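You operate a simulated robot arm through the tools that you are given. There is no shell and no other tool. Be economical: measure what you need, move in short steps, check, and stop when the job is done.

You are at the controls of a simulated robot arm. One attempt, no reset.

Task
Take the yellow dish from the top of the meal bench and put it in the silver metal bucket. Take the white spool and put it on the white board on the top of the long bench. Close the green box drawer. Shut the mill drawer. Put one of the paper bags from the top of the long bench on the small slate. Put the red cup on the top of the wide bench away on the left half of the shelf under the sieve bench. Put the gear wheel that says "31" from the top of the wide bench on top of the grey parcel and the gear wheel marked "44" on the top of the short bench. Lift the medium bin lid open. Do these in any order. Set down upright: white spool, paper bag, red cup.

Only the result counts: the job must be done as asked and must still hold three seconds after the hand-in. Knocking over, shifting, dropping, spilling or breaking anything else fails it. Lids that push on must go on centred and level and be pressed home; caps that screw on are set level and turned clockwise until they are tight.

Robot
A 7-joint arm with a fingered hand on a trunk, on a base that drives. Base frame: it is fixed to the floor where the robot stands at the start and does not move with it; the origin is under the middle of the robot, x ahead of it, y to its left, z up. Readings come in mm, degrees, newtons and seconds.
With the tool pointing down near the work surface it reaches from about 340 to 700 mm from the robot's upright axis, wherever it stands. Its first joint turns from -69.0 to 172.0 degrees. Places, roughly: gear wheel [-1000, 1500, 750]; green box drawer [1300, 3200, 900]; grey parcel (15x12x5 cm) [-1300, 1800, 900]; left half of the shelf under the sieve bench [5900, -4000, 300]; medium bin lid [600, 1400, 800]; metal bucket (29x28x26 cm) [-1300, 700, 1000]; mill drawer [300, 3100, 900]; paper bag [-500, 3500, 1000]; red cup (8x8x9 cm) [-1200, 1900, 900]; small slate [750, 5000, 750]; top of the short bench [-1200, -2800, 800]; white board [1750, 3500, 750]; white spool (7x7x9 cm) [1500, 3600, 900]; yellow dish (14x10x4 cm) [500, 100, 800]. Payload 3.4 kg.
Tool frame: the origin (TCP) lies between the finger pads and is the grasp point; the fingertips stand 25 mm ahead of it; z points along the fingers, y is the line along which they close. The gripper opens to 88 mm. The gripper's body begins 29 mm behind the TCP. The gripper is a hand of 5 fingers: y runs from the thumb to the fingers, the wrist lies at [-13, -97, -162] in the tool frame, and closing takes about 1.5 s.
Orientation is that of the tool frame in the base frame, as a unit quaternion [x, y, z, w]. With the fingers straight down and the wrist toward the robot, the tool's x, y and z point along [0, 1, 0], [1, 0, 0] and [0, 0, -1] of the base frame.

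Tools
- The arm moves only by the tool nudge_tool. Its argument "rows" is one flat list of numbers, 6 for each row, row after row: the shift along the base's x, y, z in units of 50 mm (1.0 is 50 mm), then the turn, a rotation vector about the base's x, y, z in units of 4 degrees (1.0 is 4 degrees). In form: [dx, dy, dz, wx, wy, wz, dx, dy, dz, wx, wy, wz, ...]. A call has 1 to 8 rows; each row shifts and turns the commanded pose from where the row before left it. "jaw" is the finger opening in mm, from 0 to 88, set as the call begins (left out, the last holds). A call with a number of a shift or a turn outside -1 to 1 is refused whole. A row lasts 0.2 s, in which the tool goes at most 50 mm and 8.6 degrees; a call with a longer step from one row to the next is refused whole, and so is a gripper value outside its range. Where a pose cannot be reached the arm comes as near as it can. A force on the tool above 40 N (or 10 N above the force at the start of the call, whichever is more), or a blocked arm, ends the call early, and 0.2 s more pass. The fingers move at their own pace (about 153 mm/s each) and stop on an object; they squeeze with about 32 N. The grip force told is the motor's: it shows also when the fingers shut on nothing. Time passes only in rows, and 0.2 s behind the last, so rows that do not move let the fingers close. The reply holds the time, the measured pose of the TCP, the force on the tool along the base axes, the opening and the grip force, in the units named above and with some noise, with the torque about the TCP (base axes, N m) and any sound that the robot's microphone picked up.
- Cameras (640 x 400 px; columns grow to the right, rows downward): "scene" is now at [130.2, 29.3, 1337.1]; the picture's right is [0.34, -0.94, 0.00], its down [-0.60, -0.22, -0.77] and it looks along [0.72, 0.26, -0.64] (base axes); focal length 280 px, centre (320, 200). "wrist" rides on the gripper at [59, -79, -105] in the tool frame; the picture's right is [-0.73, 0.32, -0.61], its down [-0.62, -0.68, 0.38] and it looks along [-0.29, 0.66, 0.70] (tool axes); focal length 234 px, centre (320, 200). There is no depth. A picture from a camera that has moved, and an enlarged one, comes with that camera's place and axes in the base frame and with its lens.
- snapshot(camera): a new picture of that camera. It takes no simulated time.
- slide_trunk(by): slides the trunk up (or, below 0, down) by that many mm; the arm and the scene camera ride with it, the base frame stays. It gives what a move gives, with no picture.
- drive_base(legs): drives the robot by 1 to 6 legs, each [ahead, left, turn to the left] in mm, mm and degrees, along the robot's own axes; the way and the turn of a leg run together, so that a leg with both is an arc; at most 1500 mm and 180 degrees a leg. The arm and the cameras ride along, it lands a little off, and it stops where it bumps. It gives what a move gives.
- move_fingers(index, middle, ring, little, thumb_bend, thumb_turn): sets how far each is bent, from 0 (flat) to 100 (curled in); at 30 the hand is open as for a grip, at 70 the pads meet at the TCP. One left out holds its place. A second passes; each finger stops where it meets its share of the squeeze, and holds until it gets a number again. A gripper value or a shape takes the hand back. It gives what a move gives, with no picture; readings hold the bend of each and the force on index, middle, ring, little, thumb and palm. thumb_turn goes from beside the hand (0) to across from the fingers (100), as for a grip.
- hand_shape(shape): the hand has 5 fingers and takes this shape, open, in about a second: jaw (thumb against the fingers, like two jaws); tri (thumb and two fingers); tip (a fingertip pinch); poke (one finger out to press); point (the index stretched); flat (the hand flat); cup (the hand cupped); fist (a fist). The gripper value then closes the fingers along that shape, each until it touches; the sizes above hold for jaw. It gives what a move gives, with no picture.
- turn_head(pan, tilt): turns the head with the scene camera to pan (to the left, within 86 degrees either way) and tilt (down, from -29 to 69), counted from straight ahead of the robot. It gives what a move gives.
- zoom(camera, box): a new picture of the part [left, top, right, bottom] of that camera's present view, enlarged. It takes no simulated time.
- sign_off(): hands the job in; it is judged then, once.

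Go step by step. Nothing tells you exact positions but the pictures and the camera data: compare them with the known pose of the tool, close in by small moves and look again before you grip or let go. The budget is 217 turns and 210 pictures, counting those below and the enlarged ones. Unless the task says otherwise, let go and move clear before handing in.

The tools are called after "Call:" as a command line: name --argument value ..., lists and objects as JSON in quotes. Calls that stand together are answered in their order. nudge_tool: Moves the arm, as the interface text tells. Its arguments: {"type":"object","properties":{"rows":{"type":"array","items":{"type":"number"}},"jaw":{"type":"number"}},"required":["rows"]} The other tools are called the same way: slide_trunk (by) slides the trunk up or down; hand_shape (shape) gives the hand a shape; move_fingers (index, middle, ring, little, thumb_bend, thumb_turn) moves the fingers one by one; drive_base (legs) drives the base; turn_head (pan, tilt) turns the head that bears the scene camera; snapshot (camera) takes a picture; zoom (camera, box) takes an enlarged picture of a part of a camera's view; sign_off () hands the job in.

At the start:

```text
clock: 0.0
position: [274.2, 190.4, 1118.6]
ee_rot: [0.706, 0.708, 0.001, -0.001]
contact_force: [-1.2, -0.1, 0.1]
wrist_torque: [0.02, 0.0, 0.01]
finger_gap: 87.7
grip_force: 0.0
shape: jaw
bend: [30.0, 30.0, 30.0, 30.0, 30.0, 98.0]
finger forces: [0.0, 0.1, 0.0, 0.1, 0.0, 0.0]
trunk travel left (down, up): [-600.0, 340.0]
robot x, y, heading: [0.5, -1.0, -0.2]
head pan, tilt: [20.1, 39.6]
```

scene: 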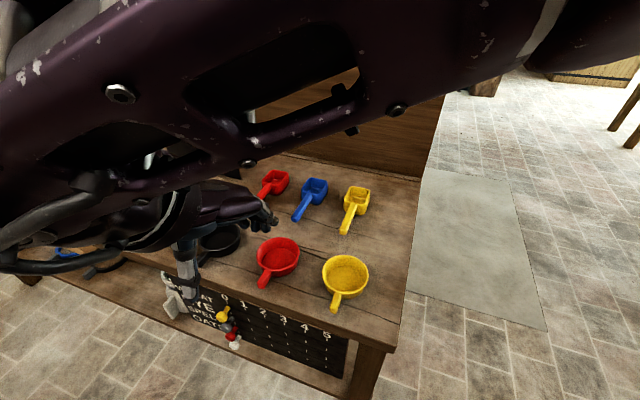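
wrist: 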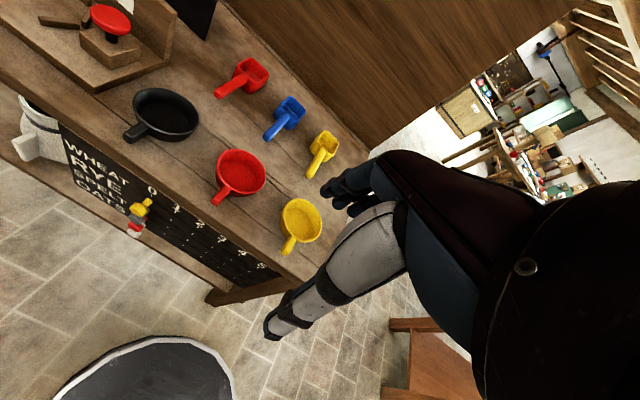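

The yellow dish sits near (518, 105) on the bench ahead, with its handle toward me. First I look closer at it and glance around.

Call:
zoom --camera "scene" --box '[220, 160, 460, 320]'

Call:
turn_head --pan 85 --tilt 20

Call:
snapshot --camera "scene"

Call:
turn_head --pan -60 --tilt 20

Call:
snapshot --camera "scene"

```text
2.50 times, centred on (340, 240) of scene
camera zoom: at [130.2, 29.3, 1337.1], right [0.34, -0.94, 0.0], down [-0.6, -0.22, -0.77], along [0.72, 0.26, -0.64], focal length 700 px, centre (270, 100)
```

zoom: 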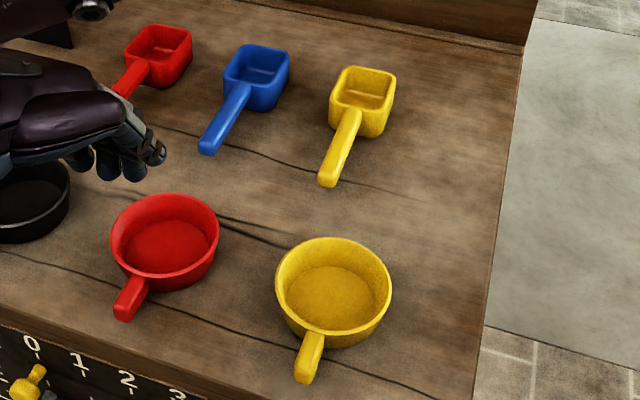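

```text
clock: 1.4
position: [274.0, 190.6, 1119.2]
ee_rot: [0.706, 0.708, 0.001, 0.0]
contact_force: [0.2, -0.9, 0.3]
wrist_torque: [0.02, -0.01, -0.01]
finger_gap: 87.5
grip_force: 0.1
shape: jaw
bend: [30.0, 30.0, 30.0, 30.0, 30.0, 98.0]
finger forces: [0.1, 0.1, 0.0, 0.0, 0.1, 0.0]
trunk travel left (down, up): [-600.0, 340.0]
robot x, y, heading: [-3.3, -0.7, 0.1]
head pan, tilt: [85.0, 20.0]
```

```text
206 pictures are left
camera scene: at [58.3, 92.8, 1368.0], right [1.0, -0.09, 0.0], down [-0.03, -0.34, -0.94], along [0.08, 0.94, -0.34], focal length 280 px, centre (320, 200)
```

scene: 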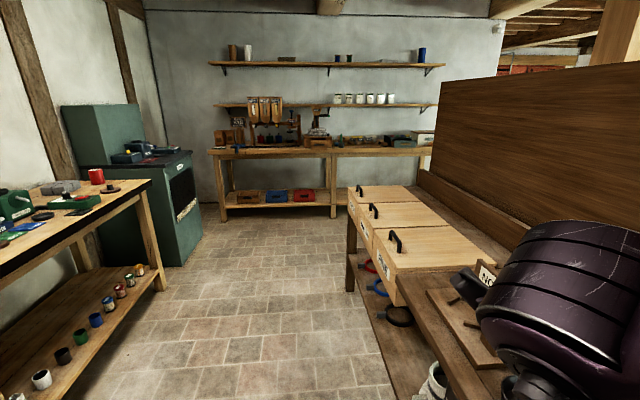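

```text
clock: 3.6
position: [274.1, 190.7, 1119.3]
ee_rot: [0.706, 0.708, 0.001, -0.001]
contact_force: [0.6, 0.3, 0.7]
wrist_torque: [-0.02, 0.01, 0.0]
finger_gap: 87.4
grip_force: 0.0
shape: jaw
bend: [30.0, 30.0, 30.0, 30.0, 30.0, 98.0]
finger forces: [0.0, 0.0, 0.1, 0.0, 0.0, 0.0]
trunk travel left (down, up): [-600.0, 340.0]
robot x, y, heading: [-1.3, 0.4, -0.0]
head pan, tilt: [-60.0, 20.0]
```

```text
205 pictures are left
camera scene: at [96.7, -80.6, 1368.0], right [-0.87, -0.5, 0.0], down [-0.17, 0.3, -0.94], along [0.47, -0.81, -0.34], focal length 280 px, centre (320, 200)
```

scene: 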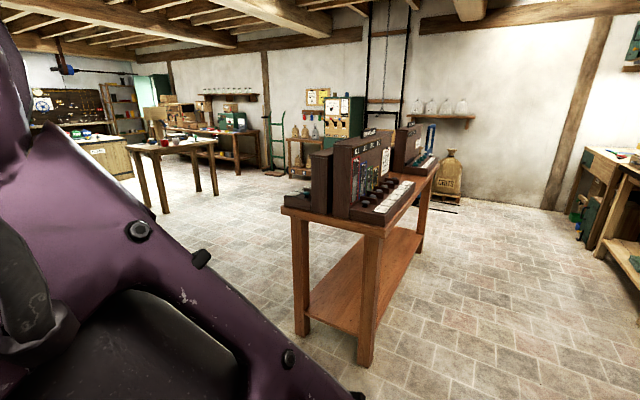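

The layout is clear: three lidded bins on the meal bench, the wide bench to my left, the long bench at the far wall. I turn the hand by 90° over the dish handle so it closes across it.

Call:
nudge_tool --rows '[0.35, -0.23, -0.1, 0, 0, 1, 0.35, -0.23, -0.1, 0, 0, 1, 0.35, -0.23, -0.1, 0, 0, 1, 0.35, -0.23, -0.1, 0, 0, 1, 0.35, -0.23, -0.1, 0, 0, 1, 0.35, -0.23, -0.1, 0, 0, 1, 0.35, -0.23, -0.1, 0, 0, 1, 0.35, -0.23, -0.1, 0, 0, 1]'

Call:
nudge_tool --rows '[0, 0, -0.15, 0, 0, 1, 0, 0, -0.15, 0, 0, 1, 0, 0, -0.15, 0, 0, 1, 0, 0, -0.15, 0, 0, 1, 0, 0, -0.15, 0, 0, 1, 0, 0, -0.15, 0, 0, 1, 0, 0, -0.15, 0, 0, 1, 0, 0, -0.15, 0, 0, 1]'

Call:
nudge_tool --rows '[0, 0, -0.2, 0, 0, 1, 0, 0, -0.2, 0, 0, 1, 0, 0, -0.2, 0, 0, 1, 0, 0, -0.2, 0, 0, 1, 0, 0, -0.2, 0, 0, 1, 0, 0, -0.2, 0, 0, 1, 0, 0, -0.2, 0, 0, 0.5]'

Call:
turn_head --pan 5 --tilt 50

Call:
snapshot --camera "scene"

Call:
snapshot --camera "wrist"

```text
clock: 5.5
position: [416.1, 98.6, 1079.2]
ee_rot: [0.483, 0.876, 0.0, -0.001]
contact_force: [0.8, -0.5, -0.2]
wrist_torque: [0.02, 0.01, 0.0]
finger_gap: 88.0
grip_force: 0.0
shape: jaw
bend: [30.0, 30.0, 30.0, 30.0, 30.0, 98.0]
finger forces: [0.0, 0.0, 0.0, 0.0, 0.0, 0.0]
trunk travel left (down, up): [-600.0, 340.0]
robot x, y, heading: [-3.3, -0.6, -0.2]
head pan, tilt: [-60.0, 20.0]
```

```text
clock: 7.2
position: [415.9, 98.1, 1019.9]
ee_rot: [0.224, 0.975, 0.001, -0.001]
contact_force: [0.8, -0.9, -0.3]
wrist_torque: [-0.01, 0.01, -0.02]
finger_gap: 87.8
grip_force: 0.1
shape: jaw
bend: [30.0, 30.0, 30.0, 30.0, 30.0, 98.0]
finger forces: [0.0, 0.1, 0.1, 0.0, 0.0, 0.1]
trunk travel left (down, up): [-600.0, 340.0]
robot x, y, heading: [2.1, -1.2, 0.1]
head pan, tilt: [-60.0, 20.0]
```

```text
clock: 8.8
position: [414.4, 99.1, 979.4]
ee_rot: [0.088, 0.996, 0.0, -0.001]
contact_force: [0.2, 0.1, -0.7]
wrist_torque: [-0.02, -0.01, 0.02]
finger_gap: 87.7
grip_force: 0.0
shape: jaw
bend: [30.0, 30.0, 30.0, 30.0, 30.0, 98.0]
finger forces: [0.1, 0.0, 0.0, 0.0, 0.0, 0.0]
out of reach, approached as far as the arm can: row 5, 6, 7
trunk travel left (down, up): [-600.0, 340.0]
robot x, y, heading: [-0.5, 2.4, 0.3]
head pan, tilt: [-60.0, 20.0]
```

```text
clock: 10.2
position: [413.0, 98.8, 979.9]
ee_rot: [0.087, 0.996, 0.0, 0.0]
contact_force: [-0.2, 0.3, 0.0]
wrist_torque: [-0.01, 0.0, -0.01]
finger_gap: 87.9
grip_force: 0.1
shape: jaw
bend: [30.0, 30.0, 30.0, 30.0, 30.0, 98.0]
finger forces: [0.0, 0.0, 0.0, 0.0, 0.0, 0.1]
trunk travel left (down, up): [-600.0, 340.0]
robot x, y, heading: [0.6, -1.4, 0.1]
head pan, tilt: [5.0, 50.0]
```

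```text
204 pictures are left
camera scene: at [126.9, 6.5, 1322.5], right [0.09, -1.0, 0.0], down [-0.76, -0.07, -0.64], along [0.64, 0.06, -0.77], focal length 280 px, centre (320, 200)
```

scene: 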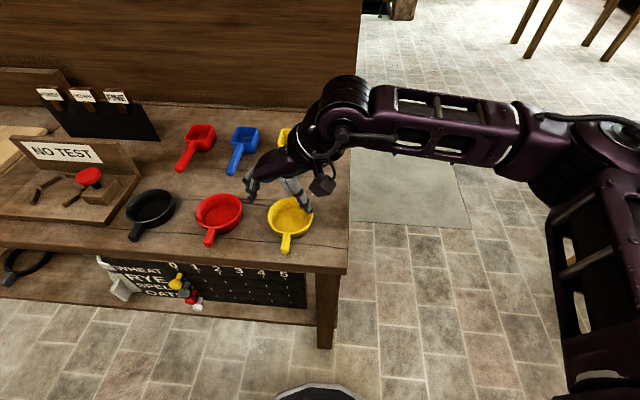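

```text
203 pictures are left
camera wrist: at [342.6, 31.5, 1084.9], right [0.77, 0.19, 0.61], down [0.5, -0.78, -0.38], along [0.4, 0.6, -0.7], focal length 234 px, centre (320, 200)
```

wrist: 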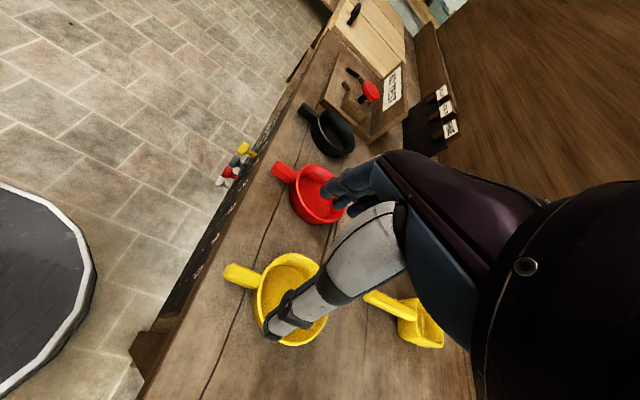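

The handle tip comes out at about (409, 104, 817) and the dish centre at (486, 103). I try the fingertip pinch to keep the other fingers off the dish, and look at the hand.

Call:
hand_shape --shape "tip"

Call:
zoom --camera "scene" --box '[200, 130, 360, 230]'

Call:
zoom --camera "wrist" --box '[200, 130, 456, 290]'

```text
clock: 11.1
position: [414.3, 99.5, 978.3]
ee_rot: [0.087, 0.996, 0.0, -0.001]
contact_force: [0.0, -0.9, -0.8]
wrist_torque: [0.0, -0.02, 0.02]
finger_gap: 87.9
grip_force: 0.3
shape: tip
bend: [30.0, 98.0, 99.0, 99.0, 30.0, 98.0]
finger forces: [0.0, 0.0, 0.0, 0.0, 0.0, 0.1]
trunk travel left (down, up): [-600.0, 340.0]
robot x, y, heading: [-3.1, -1.9, 0.0]
head pan, tilt: [5.0, 50.0]
```

```text
4.00 times, centred on (280, 180) of scene
camera zoom: at [126.9, 6.6, 1322.4], right [0.09, -1.0, 0.0], down [-0.76, -0.07, -0.64], along [0.64, 0.06, -0.77], focal length 1119 px, centre (480, 280)
```

zoom: 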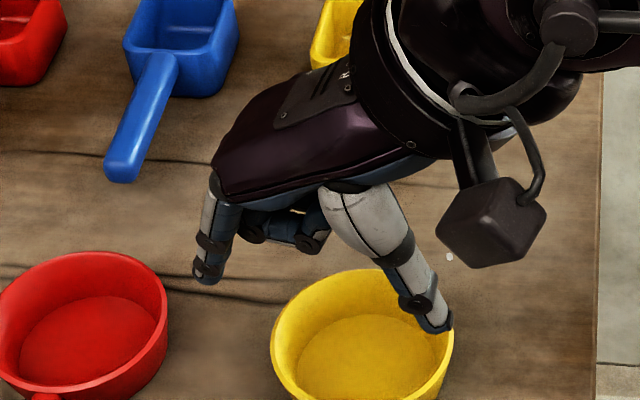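

```text
2.50 times, centred on (328, 210) of wrist
camera zoom: at [342.6, 31.5, 1084.9], right [0.77, 0.19, 0.61], down [0.5, -0.78, -0.38], along [0.4, 0.6, -0.7], focal length 585 px, centre (300, 175)
```

zoom: 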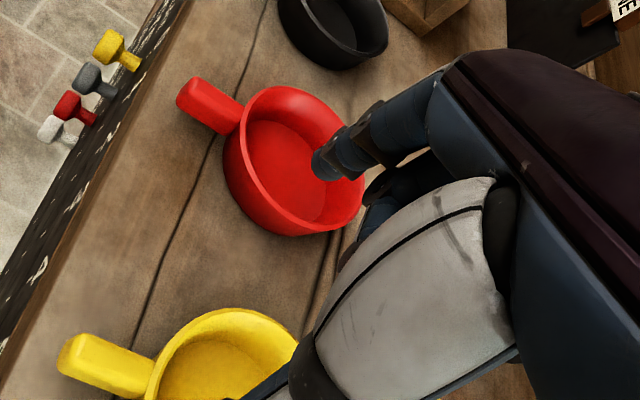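

The index stands near the robot side and the curled fingers are clear. I go down over the handle and look again before closing.

Call:
nudge_tool --rows '[0.04, 0.1, -0.6, 0, 0, 0, 0, 0, -0.6, 0, 0, 0, 0, 0, -0.6, 0, 0, 0, 0, 0, -0.6, 0, 0, 0]' --jaw 70

Call:
zoom --camera "scene" --box '[200, 170, 360, 270]'

Call:
zoom --camera "wrist" --box '[200, 130, 456, 290]'

```text
clock: 12.1
position: [412.6, 98.0, 979.2]
ee_rot: [0.088, 0.996, 0.0, -0.002]
contact_force: [-0.2, 0.4, 0.0]
wrist_torque: [0.0, 0.02, 0.01]
finger_gap: 70.2
grip_force: 0.0
shape: tip
bend: [29.0, 98.0, 99.0, 99.0, 49.0, 99.0]
finger forces: [0.0, 0.0, 0.0, 0.0, 0.0, 0.0]
out of reach, approached as far as the arm can: row 1, 2, 3, 4
trunk travel left (down, up): [-600.0, 340.0]
robot x, y, heading: [-2.3, 0.7, 0.1]
head pan, tilt: [5.0, 50.0]
```

```text
4.00 times, centred on (280, 220) of scene
camera zoom: at [126.9, 6.6, 1322.4], right [0.09, -1.0, 0.0], down [-0.76, -0.07, -0.64], along [0.64, 0.06, -0.77], focal length 1119 px, centre (480, 120)
```

zoom: 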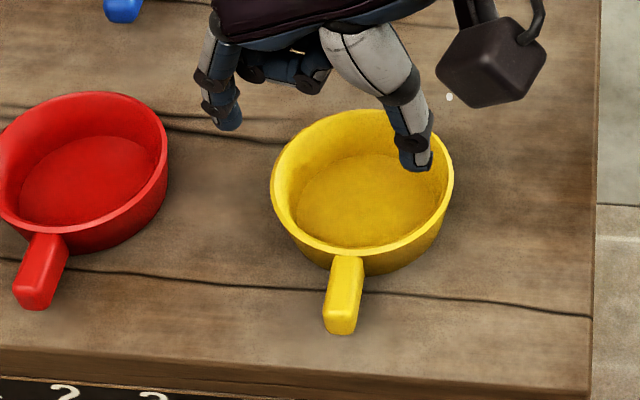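

```text
2.50 times, centred on (328, 210) of wrist
camera zoom: at [342.6, 31.5, 1084.9], right [0.77, 0.19, 0.61], down [0.5, -0.78, -0.38], along [0.4, 0.6, -0.7], focal length 585 px, centre (300, 175)
```

zoom: 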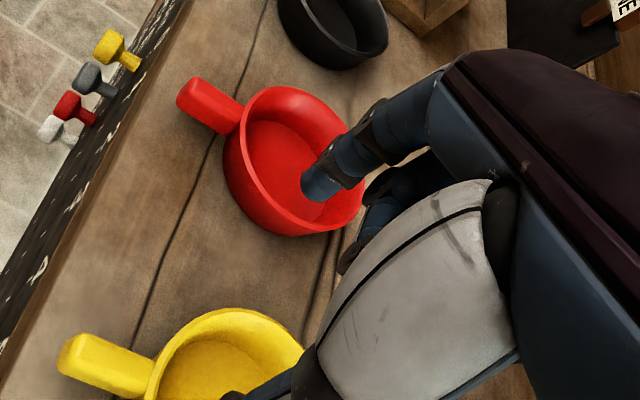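

The arm runs out of wrist turn here. I drive the base 280 mm to the right so the hand can keep this orientation at an easier angle.

Call:
nudge_tool --rows '[0, 0, 0.4, 0, 0, -1, 0, 0, 0.4, 0, 0, -1, 0, 0, 0.4, 0, 0, -1, 0, 0, 0.4, 0, 0, -1, 0, 0, 0.4, 0, 0, -1]'

Call:
drive_base --legs '[[0, -280, 0]]'

```text
clock: 13.3
position: [414.3, 99.7, 1079.2]
ee_rot: [0.241, 0.97, 0.001, -0.001]
contact_force: [0.1, -0.5, -0.1]
wrist_torque: [-0.01, -0.02, 0.02]
finger_gap: 70.1
grip_force: 0.1
shape: tip
bend: [29.0, 98.0, 99.0, 99.0, 49.0, 99.0]
finger forces: [0.0, 0.0, 0.1, 0.1, 0.0, 0.0]
trunk travel left (down, up): [-600.0, 340.0]
robot x, y, heading: [2.6, -0.2, 0.1]
head pan, tilt: [5.0, 50.0]
```

```text
clock: 15.3
position: [414.1, -185.0, 1079.4]
ee_rot: [0.241, 0.971, 0.0, -0.001]
contact_force: [-0.2, 0.7, -1.1]
wrist_torque: [0.03, 0.05, -0.01]
finger_gap: 69.8
grip_force: 0.1
shape: tip
bend: [29.0, 98.0, 99.0, 99.0, 49.0, 99.0]
finger forces: [0.1, 0.0, 0.1, 0.0, 0.0, 0.0]
trunk travel left (down, up): [-600.0, 340.0]
robot x, y, heading: [-0.3, -282.9, 0.2]
head pan, tilt: [5.0, 50.0]
```

I bring the tool back over the handle with the full turn, then down part way.

Call:
nudge_tool --rows '[0, 0.82, 0, 0, 0, 1, 0, 0.82, 0, 0, 0, 1, 0, 0.82, 0, 0, 0, 1, 0, 0.82, 0, 0, 0, 1, 0, 0.82, 0, 0, 0, 1, 0, 0.82, 0, 0, 0, 1, 0, 0.82, 0, 0, 0, 0.9, 0.05, 0, -0.6, 0, 0, 0]'

Call:
nudge_tool --rows '[0, 0, -0.8, 0, 0, 0, 0, 0, -0.8, 0, 0, 0, 0, 0, -0.8, 0, 0, 0, 0, 0, -0.8, 0, 0, 0]'

Call:
turn_head --pan 40 --tilt 45

Call:
snapshot --camera "scene"

Call:
snapshot --camera "wrist"

```text
clock: 17.1
position: [330.3, 40.9, 1071.3]
ee_rot: [0.003, 1.0, 0.0, -0.001]
contact_force: [0.4, 0.4, -0.2]
wrist_torque: [-0.04, 0.01, 0.0]
finger_gap: 70.1
grip_force: 0.1
shape: tip
bend: [29.0, 98.0, 99.0, 99.0, 49.0, 99.0]
finger forces: [0.1, 0.0, 0.1, 0.1, 0.0, 0.1]
out of reach, approached as far as the arm can: row 5, 6, 7
trunk travel left (down, up): [-600.0, 340.0]
robot x, y, heading: [-0.4, -278.8, 0.1]
head pan, tilt: [5.0, 50.0]
```

```text
clock: 18.1
position: [329.8, 41.0, 912.0]
ee_rot: [0.002, 1.0, 0.0, 0.0]
contact_force: [0.0, -0.5, -1.0]
wrist_torque: [0.0, 0.01, -0.01]
finger_gap: 70.4
grip_force: 0.1
shape: tip
bend: [29.0, 98.0, 99.0, 99.0, 49.0, 99.0]
finger forces: [0.0, 0.0, 0.0, 0.0, 0.1, 0.0]
trunk travel left (down, up): [-600.0, 340.0]
robot x, y, heading: [1.0, -282.5, -0.1]
head pan, tilt: [5.0, 50.0]
```

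```text
clock: 19.1
position: [329.3, 42.1, 912.7]
ee_rot: [0.002, 1.0, -0.001, -0.001]
contact_force: [0.5, 0.4, -0.3]
wrist_torque: [-0.05, 0.01, 0.0]
finger_gap: 70.2
grip_force: 0.1
shape: tip
bend: [29.0, 98.0, 99.0, 99.0, 49.0, 99.0]
finger forces: [0.0, 0.0, 0.0, 0.0, 0.0, 0.1]
trunk travel left (down, up): [-600.0, 340.0]
robot x, y, heading: [3.7, -281.6, 0.1]
head pan, tilt: [40.0, 45.0]
```

```text
198 pictures are left
camera scene: at [112.6, -230.1, 1329.3], right [0.64, -0.77, 0.0], down [-0.54, -0.45, -0.71], along [0.54, 0.45, -0.71], focal length 280 px, centre (320, 200)
```

scene: 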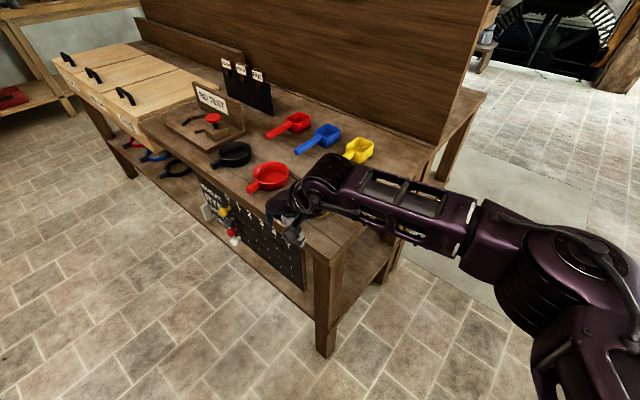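

```text
197 pictures are left
camera wrist: at [270.0, -37.7, 1018.5], right [0.73, 0.32, 0.61], down [0.62, -0.68, -0.38], along [0.29, 0.66, -0.7], focal length 234 px, centre (320, 200)
```

wrist: 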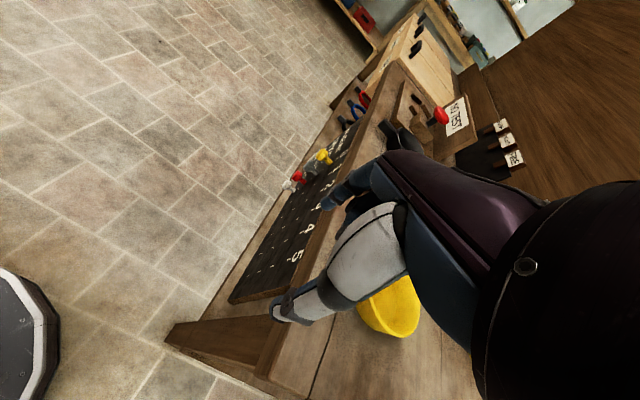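

I'm 85 mm short in x and 62 mm in y; from here I move over at this height.

Call:
nudge_tool --rows '[0.42, 0.31, 0, 0, 0, 0, 0.42, 0.31, 0, 0, 0, 0, 0.42, 0.31, 0, 0, 0, 0, 0.44, 0.31, 0, 0, 0, 0]'

Call:
zoom --camera "scene" --box '[220, 130, 380, 230]'

Call:
snapshot --camera "wrist"

```text
clock: 20.1
position: [337.8, 58.7, 911.3]
ee_rot: [0.004, 1.0, 0.0, 0.0]
contact_force: [0.2, -0.4, -0.2]
wrist_torque: [0.0, -0.04, 0.0]
finger_gap: 70.1
grip_force: 0.0
shape: tip
bend: [29.0, 98.0, 99.0, 99.0, 49.0, 99.0]
finger forces: [0.0, 0.1, 0.1, 0.0, 0.1, 0.1]
out of reach, approached as far as the arm can: row 1, 2, 3, 4
trunk travel left (down, up): [-600.0, 340.0]
robot x, y, heading: [0.1, -283.6, 0.1]
head pan, tilt: [40.0, 45.0]
```

```text
4.00 times, centred on (300, 180) of scene
camera zoom: at [112.3, -229.7, 1329.4], right [0.64, -0.77, 0.0], down [-0.54, -0.46, -0.71], along [0.54, 0.45, -0.71], focal length 1119 px, centre (400, 280)
```

zoom: 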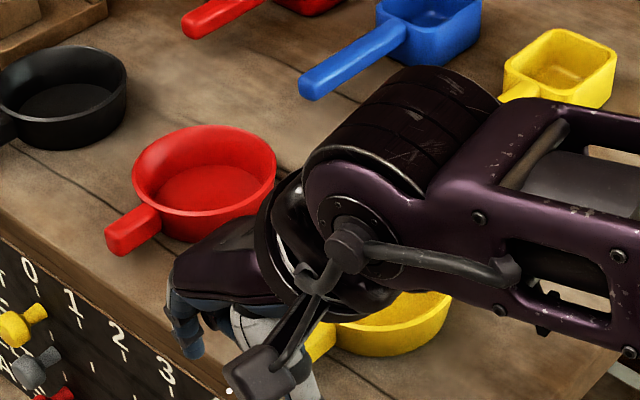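

```text
195 pictures are left
camera wrist: at [278.7, -18.3, 1016.6], right [0.73, 0.32, 0.61], down [0.62, -0.69, -0.38], along [0.3, 0.65, -0.7], focal length 234 px, centre (320, 200)
```

wrist: 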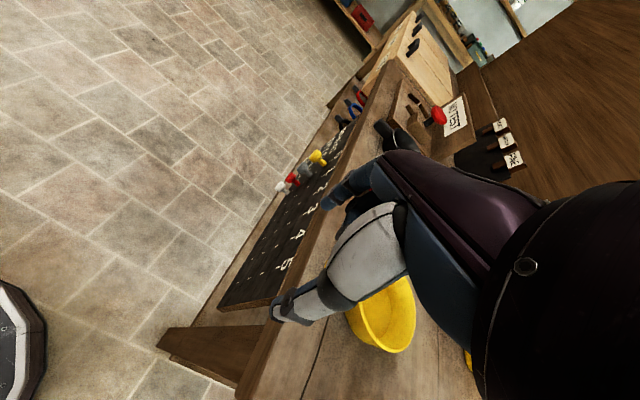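

The sideways wrist pose is too cramped. Better: stand at the end of the bench facing left (+y), where the natural hand direction already closes across the handle. I raise and unwind the hand first.

Call:
nudge_tool --rows '[0, -0.3, 0.9, 0, 0, -1, 0, -0.3, 0.9, 0, 0, -1, 0, -0.3, 0.9, 0, 0, -1, 0.2, -0.3, 0.5, 0, 0, -1, 0.2, -0.3, 0, 0, 0, -1, 0.2, -0.3, 0, 0, 0, -1, 0.2, -0.3, 0, 0, 0, -1, 0.2, -0.3, 0, 0, 0, -1]'

Call:
nudge_tool --rows '[0.1, -0.3, 0, 0, 0, -1, 0.1, -0.3, 0, 0, 0, -1, 0.1, -0.3, 0, 0, 0, -1, 0.1, -0.3, 0, 0, 0, -1, 0, -0.3, 0, 0, 0, -1, 0, -0.3, 0, 0, 0, -1, 0, -0.3, 0, 0, 0, -1, 0, -0.3, 0, 0, 0, -1]'

Call:
nudge_tool --rows '[0, 0, 0, 0, 0, -1, 0, 0, 0, 0, 0, -1, 0, 0, 0, 0, 0, -1, 0, 0, 0, 0, 0, -1, 0, 0, 0, 0, 0, -1, 0, 0, 0, 0, 0, -1]'

Call:
drive_base --legs '[[0, -200, 0], [420, 0, 0], [0, 0, 90]]'

Call:
turn_head --pan 10 --tilt 50

Call:
snapshot --camera "scene"

```text
clock: 21.9
position: [388.7, -61.6, 1070.4]
ee_rot: [0.279, 0.96, 0.0, -0.001]
contact_force: [-0.6, -0.4, -0.4]
wrist_torque: [-0.01, -0.01, -0.03]
finger_gap: 69.9
grip_force: 0.0
shape: tip
bend: [29.0, 98.0, 99.0, 99.0, 49.0, 99.0]
finger forces: [0.0, 0.1, 0.0, 0.0, 0.0, 0.1]
trunk travel left (down, up): [-600.0, 340.0]
robot x, y, heading: [-0.8, -279.5, -0.1]
head pan, tilt: [40.0, 45.0]
```

```text
clock: 23.7
position: [407.7, -180.5, 1070.6]
ee_rot: [0.532, 0.846, 0.001, 0.0]
contact_force: [-0.2, -0.6, -0.4]
wrist_torque: [-0.01, 0.02, -0.04]
finger_gap: 69.9
grip_force: 0.0
shape: tip
bend: [29.0, 98.0, 99.0, 99.0, 49.0, 99.0]
finger forces: [0.1, 0.1, 0.0, 0.0, 0.1, 0.0]
trunk travel left (down, up): [-600.0, 340.0]
robot x, y, heading: [-2.4, -280.3, 0.0]
head pan, tilt: [40.0, 45.0]
```

```text
clock: 25.1
position: [408.7, -180.2, 1071.1]
ee_rot: [0.697, 0.717, 0.001, 0.0]
contact_force: [-0.5, -0.3, 1.0]
wrist_torque: [0.0, -0.02, -0.01]
finger_gap: 70.4
grip_force: 0.1
shape: tip
bend: [29.0, 98.0, 99.0, 99.0, 49.0, 99.0]
finger forces: [0.0, 0.1, 0.1, 0.0, 0.0, 0.1]
trunk travel left (down, up): [-600.0, 340.0]
robot x, y, heading: [1.1, -280.5, 0.2]
head pan, tilt: [40.0, 45.0]
```

```text
clock: 32.7
position: [321.6, -73.7, 1070.7]
ee_rot: [-0.009, 1.0, 0.001, -0.001]
contact_force: [-0.1, -0.9, -1.3]
wrist_torque: [0.0, -0.02, -0.01]
finger_gap: 70.2
grip_force: 0.1
shape: tip
bend: [29.0, 98.0, 99.0, 99.0, 49.0, 99.0]
finger forces: [0.0, 0.1, 0.1, 0.1, 0.0, 0.0]
trunk travel left (down, up): [-600.0, 340.0]
robot x, y, heading: [418.0, -483.7, 89.7]
head pan, tilt: [40.0, 45.0]
```

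```text
clock: 33.6
position: [321.0, -73.6, 1070.6]
ee_rot: [-0.009, 1.0, 0.0, -0.001]
contact_force: [0.7, 0.2, -0.5]
wrist_torque: [0.0, 0.0, 0.0]
finger_gap: 70.0
grip_force: 0.0
shape: tip
bend: [29.0, 98.0, 99.0, 99.0, 49.0, 99.0]
finger forces: [0.0, 0.1, 0.0, 0.0, 0.0, 0.0]
trunk travel left (down, up): [-600.0, 340.0]
robot x, y, heading: [419.0, -485.5, 89.4]
head pan, tilt: [10.0, 50.0]
```

```text
194 pictures are left
camera scene: at [406.6, -357.6, 1322.4], right [0.99, 0.17, 0.0], down [0.13, -0.76, -0.64], along [-0.11, 0.63, -0.77], focal length 280 px, centre (320, 200)
```

scene: 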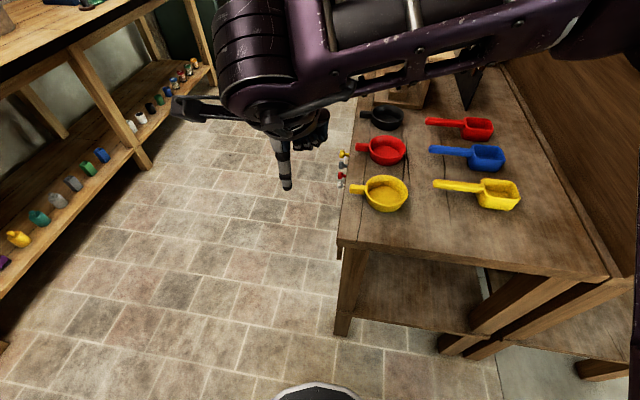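

Now the handle is straight ahead of the hand. I move over (420, 104) and down to about 850.

Call:
nudge_tool --rows '[0.4, 0.71, -0.3, 0, 0, 0, 0.4, 0.71, -0.3, 0, 0, 0, 0.4, 0.71, -0.3, 0, 0, 0, 0.4, 0.71, -0.3, 0, 0, 0, 0.4, 0.71, -0.3, 0, 0, 0, 0, 0, -0.9, 0, 0, 0, 0, 0, -0.9, 0, 0, 0, 0, 0, -0.9, 0, 0, 0]'

Call:
zoom --camera "scene" --box '[280, 130, 440, 230]'

Call:
snapshot --camera "wrist"

```text
clock: 35.4
position: [420.4, 103.4, 860.8]
ee_rot: [-0.009, 1.0, 0.001, 0.0]
contact_force: [-0.3, 0.4, 0.7]
wrist_torque: [0.0, -0.03, 0.02]
finger_gap: 70.1
grip_force: 0.0
shape: tip
bend: [29.0, 98.0, 99.0, 99.0, 49.0, 99.0]
finger forces: [0.0, 0.0, 0.0, 0.1, 0.0, 0.0]
trunk travel left (down, up): [-600.0, 340.0]
robot x, y, heading: [417.2, -485.9, 89.6]
head pan, tilt: [10.0, 50.0]
```

```text
4.00 times, centred on (360, 180) of scene
camera zoom: at [406.7, -356.9, 1322.4], right [0.99, 0.16, 0.0], down [0.13, -0.76, -0.64], along [-0.11, 0.63, -0.77], focal length 1119 px, centre (160, 280)
```

zoom: 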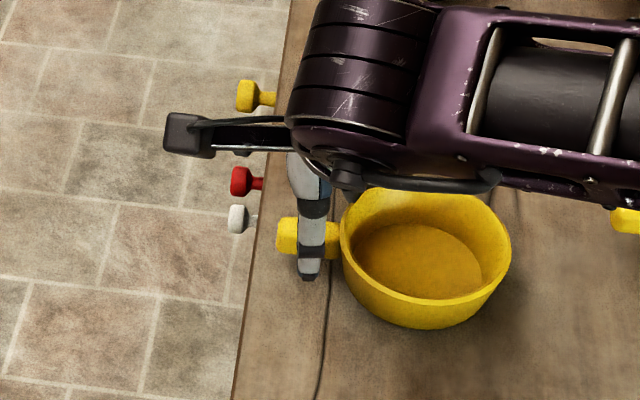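

```text
192 pictures are left
camera wrist: at [363.2, 24.2, 967.0], right [0.72, 0.34, 0.61], down [0.64, -0.67, -0.38], along [0.28, 0.66, -0.7], focal length 234 px, centre (320, 200)
```

wrist: 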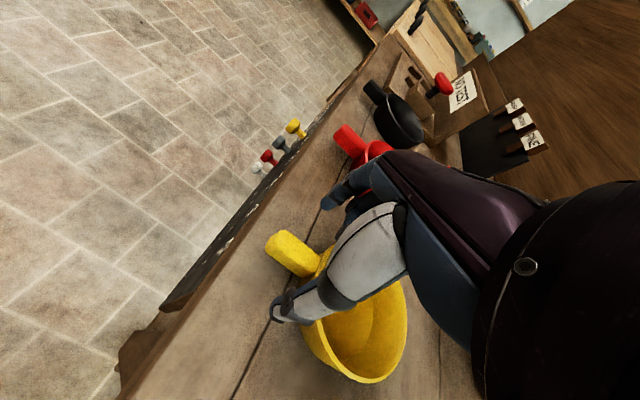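

The thumb and index straddle the handle. I lower onto it and close gently.

Call:
nudge_tool --rows '[-0.08, 0.02, -0.42, 0, 0, 0, 0, 0, -0.42, 0, 0, 0]'

Call:
nudge_tool --rows '[0, 0, 0, 0, 0, 0, 0, 0, 0, 0, 0, 0, 0, 0, 0, 0, 0, 0, 0, 0, 0, 0, 0, 0, 0, 0, 0, 0, 0, 0, 0, 0, 0, 0, 0, 0, 0, 0, 0, 0, 0, 0]' --jaw 0

Call:
zoom --camera "scene" --box '[280, 130, 440, 230]'

Call:
snapshot --camera "wrist"

```text
clock: 36.0
position: [415.5, 105.1, 824.9]
ee_rot: [-0.01, 1.0, 0.005, -0.003]
contact_force: [-1.0, 4.6, 18.4]
wrist_torque: [-0.58, 0.02, -0.01]
finger_gap: 69.3
grip_force: 0.2
shape: tip
bend: [28.0, 98.0, 99.0, 99.0, 51.0, 99.0]
finger forces: [0.1, 2.3, 0.4, 0.1, 15.4, 0.1]
trunk travel left (down, up): [-600.0, 340.0]
robot x, y, heading: [418.2, -483.6, 89.8]
head pan, tilt: [10.0, 50.0]
```

```text
clock: 37.6
position: [416.3, 100.3, 824.2]
ee_rot: [-0.01, 1.0, 0.004, -0.001]
contact_force: [-3.7, -5.3, 30.6]
wrist_torque: [-0.62, 0.08, 0.01]
finger_gap: 24.5
grip_force: 32.2
shape: tip
bend: [75.0, 98.0, 100.0, 100.0, 79.0, 100.0]
finger forces: [24.3, 3.6, 0.0, 0.1, 53.3, 0.1]
trunk travel left (down, up): [-600.0, 340.0]
robot x, y, heading: [420.3, -481.0, 89.4]
head pan, tilt: [10.0, 50.0]
```

```text
4.00 times, centred on (360, 180) of scene
camera zoom: at [406.0, -364.6, 1323.2], right [0.99, 0.16, 0.0], down [0.13, -0.75, -0.65], along [-0.11, 0.64, -0.76], focal length 1119 px, centre (160, 280)
```

zoom: 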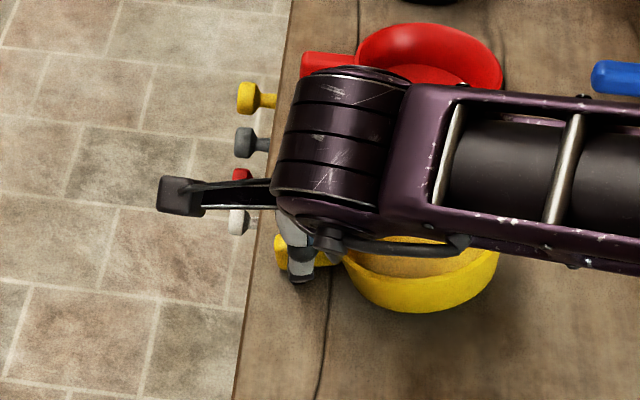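

```text
190 pictures are left
camera wrist: at [359.2, 20.1, 929.5], right [0.72, 0.33, 0.61], down [0.64, -0.67, -0.39], along [0.28, 0.67, -0.69], focal length 234 px, centre (320, 200)
```

wrist: 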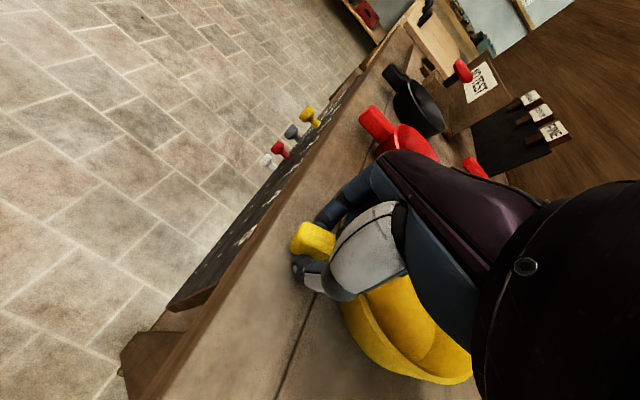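

The handle is held (24 mm, 32 N). I lift straight up and check.

Call:
nudge_tool --rows '[0, 0, 0.3, 0, 0, 0, 0, 0, 0.6, 0, 0, 0, 0, 0, 0.8, 0, 0, 0, 0, 0, 0.8, 0, 0, 0, 0, 0, 0.8, 0, 0, 0]'

Call:
snapshot --camera "scene"

Call:
snapshot --camera "wrist"

```text
clock: 38.8
position: [418.6, 105.2, 984.1]
ee_rot: [-0.01, 1.0, -0.001, -0.001]
contact_force: [0.4, -0.3, -0.5]
wrist_torque: [-0.03, 0.02, 0.01]
finger_gap: 17.8
grip_force: 32.1
shape: tip
bend: [75.0, 100.0, 100.0, 100.0, 79.0, 100.0]
finger forces: [26.2, 0.4, 0.0, 0.1, 26.1, 0.0]
trunk travel left (down, up): [-600.0, 340.0]
robot x, y, heading: [417.8, -480.7, 89.4]
head pan, tilt: [10.0, 50.0]
```

```text
189 pictures are left
camera scene: at [406.7, -358.0, 1322.4], right [0.99, 0.16, 0.0], down [0.13, -0.76, -0.64], along [-0.11, 0.63, -0.77], focal length 280 px, centre (320, 200)
```

scene: 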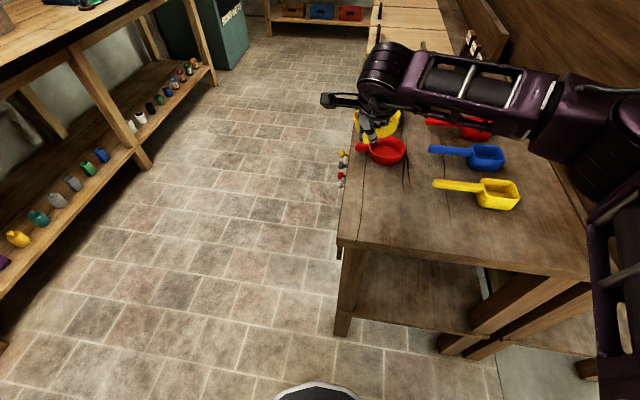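

```text
188 pictures are left
camera wrist: at [361.4, 24.9, 1090.4], right [0.72, 0.34, 0.61], down [0.64, -0.67, -0.38], along [0.28, 0.66, -0.7], focal length 234 px, centre (320, 200)
```

wrist: 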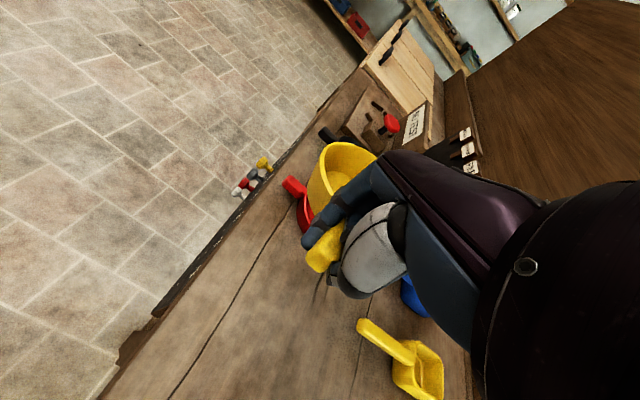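

The dish is held and hanging free. Next I turn to face the wide bench side (−x) and drive toward the bucket for a look.

Call:
drive_base --legs '[[0, 0, 90], [518, 0, 0], [0, -1185, 0]]'

Call:
turn_head --pan 0 --tilt 20

Call:
snapshot --camera "scene"

```text
clock: 51.3
position: [-688.5, 686.7, 983.3]
ee_rot: [0.716, -0.698, 0.0, 0.001]
contact_force: [0.2, -0.4, -0.7]
wrist_torque: [-0.01, -0.04, -0.03]
finger_gap: 17.8
grip_force: 31.7
shape: tip
bend: [75.0, 100.0, 100.0, 100.0, 79.0, 100.0]
finger forces: [26.3, 0.6, 0.0, 0.0, 26.1, 0.1]
trunk travel left (down, up): [-600.0, 340.0]
robot x, y, heading: [-101.4, 690.8, 179.9]
head pan, tilt: [10.0, 50.0]
```

```text
clock: 52.2
position: [-687.6, 687.8, 985.3]
ee_rot: [0.717, -0.697, 0.001, 0.0]
contact_force: [0.6, 0.0, 0.0]
wrist_torque: [0.0, -0.05, 0.01]
finger_gap: 17.9
grip_force: 32.1
shape: tip
bend: [75.0, 100.0, 100.0, 100.0, 79.0, 100.0]
finger forces: [26.3, 0.5, 0.0, 0.0, 26.2, 0.0]
trunk travel left (down, up): [-600.0, 340.0]
robot x, y, heading: [-98.4, 696.3, 179.7]
head pan, tilt: [0.0, 20.0]
```

```text
187 pictures are left
camera scene: at [-242.7, 692.6, 1367.9], right [0.0, 1.0, 0.0], down [0.34, 0.0, -0.94], along [-0.94, 0.0, -0.34], focal length 280 px, centre (320, 200)
```

scene: 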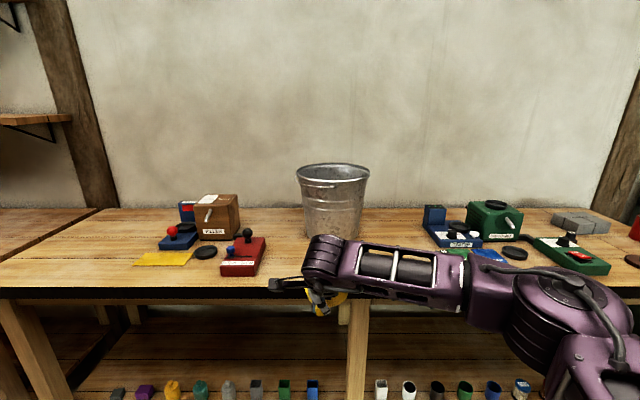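

The bucket is at about (−1340, 745) with its rim near z 1100; the bench edge is at x≈−920. I raise the trunk and stretch the arm before approaching.

Call:
slide_trunk --by 240

Call:
nudge_tool --rows '[-0.6, 0, 0, 0, 0, 0, -0.6, 0, 0, 0, 0, 0, -0.6, 0, 0, 0, 0, 0, -0.4, 0, 0, 0, 0, 0]'

Call:
drive_base --legs '[[350, 0, 0]]'

Call:
turn_head --pan 0 --tilt 40

Call:
snapshot --camera "scene"

Call:
snapshot --camera "wrist"

```text
clock: 54.7
position: [-688.3, 686.8, 1225.4]
ee_rot: [0.716, -0.698, 0.001, 0.0]
contact_force: [-0.4, -0.5, -0.8]
wrist_torque: [-0.04, -0.02, 0.0]
finger_gap: 17.5
grip_force: 31.8
shape: tip
bend: [75.0, 100.0, 100.0, 100.0, 79.0, 100.0]
finger forces: [26.3, 0.5, 0.1, 0.0, 26.1, 0.0]
trunk travel left (down, up): [-840.0, 100.0]
robot x, y, heading: [-101.6, 694.8, 179.7]
head pan, tilt: [0.0, 20.0]
```

```text
clock: 55.7
position: [-800.0, 686.8, 1224.3]
ee_rot: [0.717, -0.697, 0.001, -0.001]
contact_force: [-0.7, -0.6, -0.3]
wrist_torque: [-0.04, -0.04, -0.02]
finger_gap: 17.6
grip_force: 32.0
shape: tip
bend: [75.0, 100.0, 100.0, 100.0, 79.0, 100.0]
finger forces: [26.4, 0.4, 0.0, 0.1, 26.3, 0.1]
trunk travel left (down, up): [-840.0, 100.0]
robot x, y, heading: [-97.9, 692.2, 180.1]
head pan, tilt: [0.0, 20.0]
```

```text
clock: 58.0
position: [-1148.5, 688.6, 1224.4]
ee_rot: [0.716, -0.698, 0.0, 0.001]
contact_force: [0.3, -0.2, -0.8]
wrist_torque: [-0.03, -0.04, -0.06]
finger_gap: 17.5
grip_force: 31.9
shape: tip
bend: [75.0, 100.0, 100.0, 100.0, 79.0, 100.0]
finger forces: [26.5, 0.5, 0.0, 0.0, 26.3, 0.0]
trunk travel left (down, up): [-840.0, 100.0]
robot x, y, heading: [-450.6, 695.3, 179.7]
head pan, tilt: [0.0, 20.0]
```

```text
clock: 58.8
position: [-1149.4, 690.1, 1225.0]
ee_rot: [0.716, -0.698, 0.0, 0.001]
contact_force: [0.1, -0.4, -0.1]
wrist_torque: [-0.04, -0.03, -0.04]
finger_gap: 17.6
grip_force: 31.8
shape: tip
bend: [75.0, 100.0, 100.0, 100.0, 79.0, 100.0]
finger forces: [26.6, 0.5, 0.1, 0.0, 26.3, 0.1]
trunk travel left (down, up): [-840.0, 100.0]
robot x, y, heading: [-453.3, 691.0, 179.9]
head pan, tilt: [0.0, 40.0]
```

```text
186 pictures are left
camera scene: at [-585.4, 693.3, 1576.6], right [0.0, 1.0, 0.0], down [0.64, 0.0, -0.77], along [-0.77, 0.0, -0.64], focal length 280 px, centre (320, 200)
```

scene: 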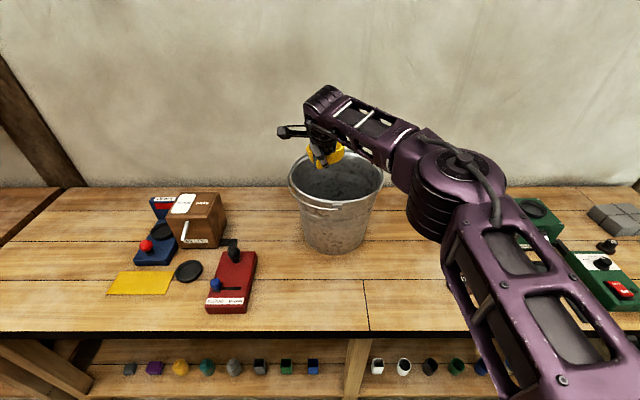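

```text
185 pictures are left
camera wrist: at [-1069.4, 632.7, 1329.9], right [-0.34, 0.72, 0.61], down [0.66, 0.64, -0.38], along [-0.66, 0.27, -0.7], focal length 234 px, centre (320, 200)
```

wrist: 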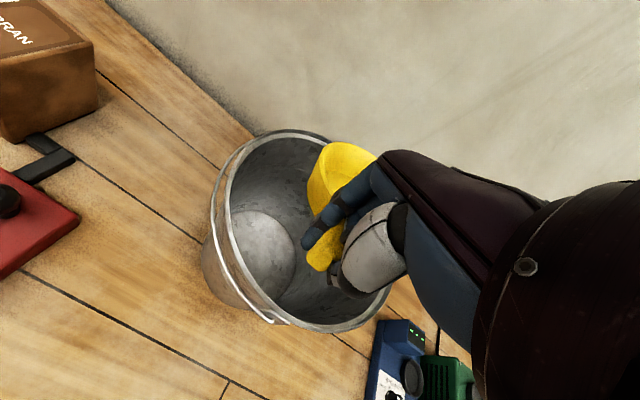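

I zoom in to see how the dish hangs relative to the fingers.

Call:
zoom --camera "scene" --box '[260, 80, 420, 180]'

Call:
zoom --camera "wrist" --box '[200, 110, 440, 260]'

```text
4.00 times, centred on (340, 130) of scene
camera zoom: at [-585.4, 693.3, 1576.6], right [0.0, 1.0, 0.0], down [0.64, 0.0, -0.77], along [-0.77, 0.0, -0.64], focal length 1119 px, centre (240, 480)
```

zoom: 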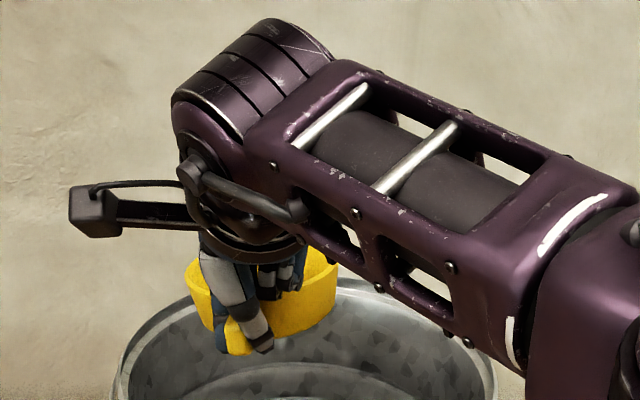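

```text
2.67 times, centred on (320, 185) of wrist
camera zoom: at [-1069.4, 632.7, 1329.9], right [-0.34, 0.72, 0.61], down [0.66, 0.64, -0.38], along [-0.66, 0.27, -0.7], focal length 624 px, centre (320, 240)
```

zoom: 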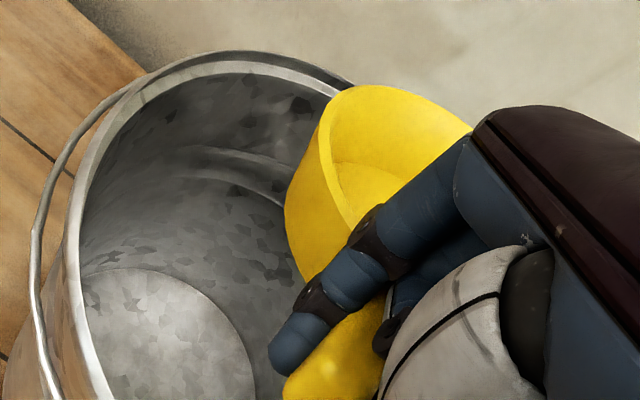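

The dish sits about 50 mm ahead of and 20 mm left of the grasp. I drive 75 mm nearer, shift 30 mm in y, and lower into the bucket in stages.

Call:
drive_base --legs '[[75, 0, 0]]'

Call:
nudge_tool --rows '[0, 0.3, 0, 0, 0, 0, 0, 0.3, -0.6, 0, 0, 0, 0, 0, -0.8, 0, 0, 0, 0, 0, -0.8, 0, 0, 0]'

Call:
snapshot --camera "scene"

Call:
snapshot --camera "wrist"

```text
clock: 59.8
position: [-1221.8, 689.4, 1226.2]
ee_rot: [0.717, -0.697, 0.0, 0.001]
contact_force: [0.8, -0.5, 0.5]
wrist_torque: [-0.01, -0.03, -0.04]
finger_gap: 17.4
grip_force: 31.9
shape: tip
bend: [75.0, 100.0, 100.0, 100.0, 79.0, 100.0]
finger forces: [26.5, 0.5, 0.1, 0.1, 26.3, 0.0]
trunk travel left (down, up): [-840.0, 100.0]
robot x, y, heading: [-522.4, 695.3, 180.0]
head pan, tilt: [0.0, 40.0]
```

```text
clock: 60.8
position: [-1225.2, 720.1, 1114.9]
ee_rot: [0.716, -0.698, 0.001, 0.001]
contact_force: [-0.4, 0.2, 0.2]
wrist_torque: [-0.01, -0.05, 0.0]
finger_gap: 17.4
grip_force: 31.7
shape: tip
bend: [75.0, 100.0, 100.0, 100.0, 79.0, 100.0]
finger forces: [26.6, 0.0, 0.0, 0.0, 26.6, 0.0]
trunk travel left (down, up): [-840.0, 100.0]
robot x, y, heading: [-521.4, 691.7, 180.0]
head pan, tilt: [0.0, 40.0]
```

```text
182 pictures are left
camera scene: at [-658.9, 693.5, 1576.7], right [0.0, 1.0, 0.0], down [0.64, 0.0, -0.77], along [-0.77, 0.0, -0.64], focal length 280 px, centre (320, 200)
```

scene: 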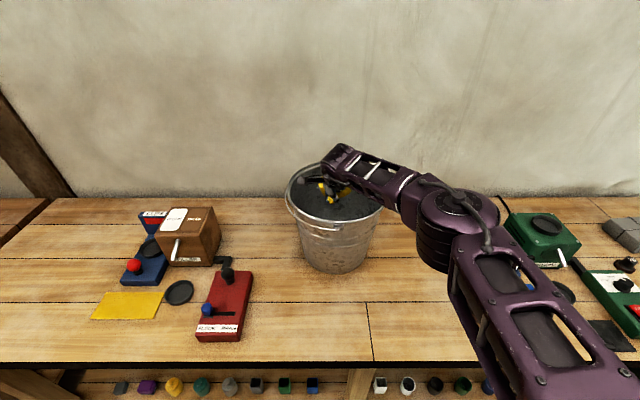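

```text
181 pictures are left
camera wrist: at [-1143.7, 663.4, 1219.9], right [-0.34, 0.72, 0.61], down [0.66, 0.64, -0.38], along [-0.67, 0.27, -0.7], focal length 234 px, centre (320, 200)
```

wrist: 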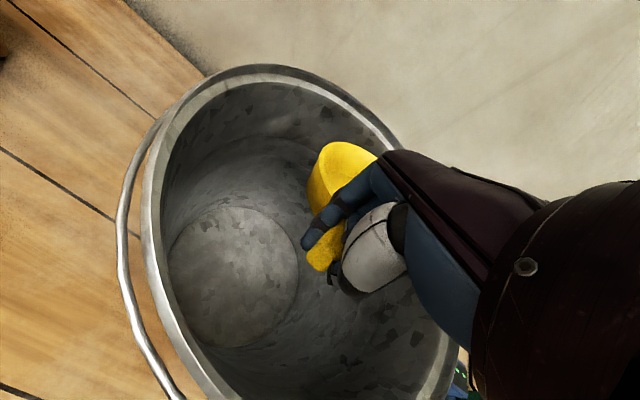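

The bucket centre is about (−1256, 738); the dish is well inside its mouth. I lower another 90 mm.

Call:
nudge_tool --rows '[0, 0, -0.6, 0, 0, 0, 0, 0, -0.6, 0, 0, 0, 0, 0, -0.6, 0, 0, 0]'

Call:
zoom --camera "scene" --box '[260, 120, 420, 220]'

Call:
snapshot --camera "wrist"

```text
clock: 61.6
position: [-1222.7, 719.3, 1024.6]
ee_rot: [0.716, -0.698, 0.001, 0.001]
contact_force: [0.9, -0.8, 0.0]
wrist_torque: [-0.02, -0.06, 0.02]
finger_gap: 17.4
grip_force: 32.1
shape: tip
bend: [75.0, 100.0, 100.0, 100.0, 79.0, 100.0]
finger forces: [26.8, 0.1, 0.0, 0.1, 26.5, 0.0]
trunk travel left (down, up): [-840.0, 100.0]
robot x, y, heading: [-524.8, 694.1, 180.1]
head pan, tilt: [0.0, 40.0]
```

```text
4.00 times, centred on (340, 170) of scene
camera zoom: at [-659.4, 692.5, 1576.6], right [0.0, 1.0, 0.0], down [0.64, 0.0, -0.77], along [-0.77, 0.0, -0.64], focal length 1119 px, centre (240, 320)
```

zoom: 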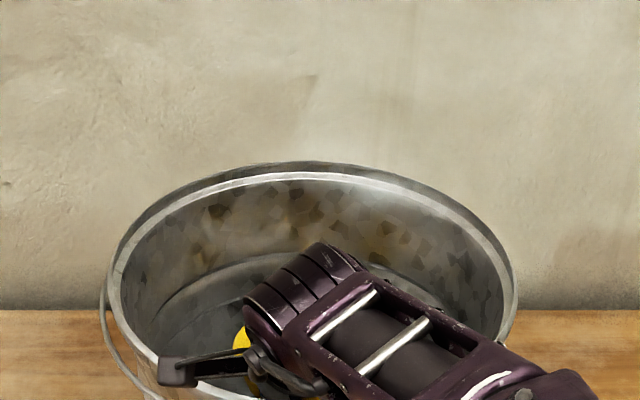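

```text
179 pictures are left
camera wrist: at [-1142.7, 663.0, 1130.3], right [-0.34, 0.72, 0.61], down [0.66, 0.64, -0.38], along [-0.66, 0.27, -0.7], focal length 234 px, centre (320, 200)
```

wrist: 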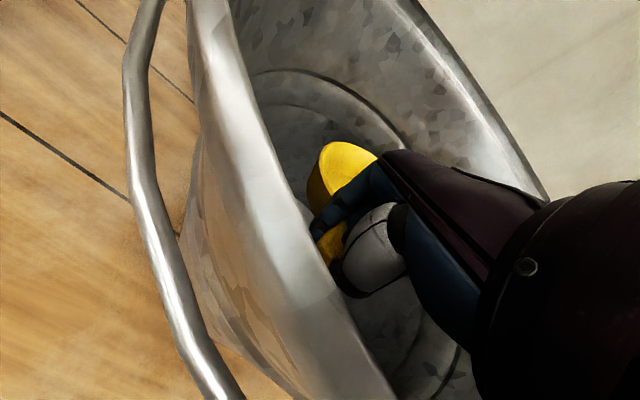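

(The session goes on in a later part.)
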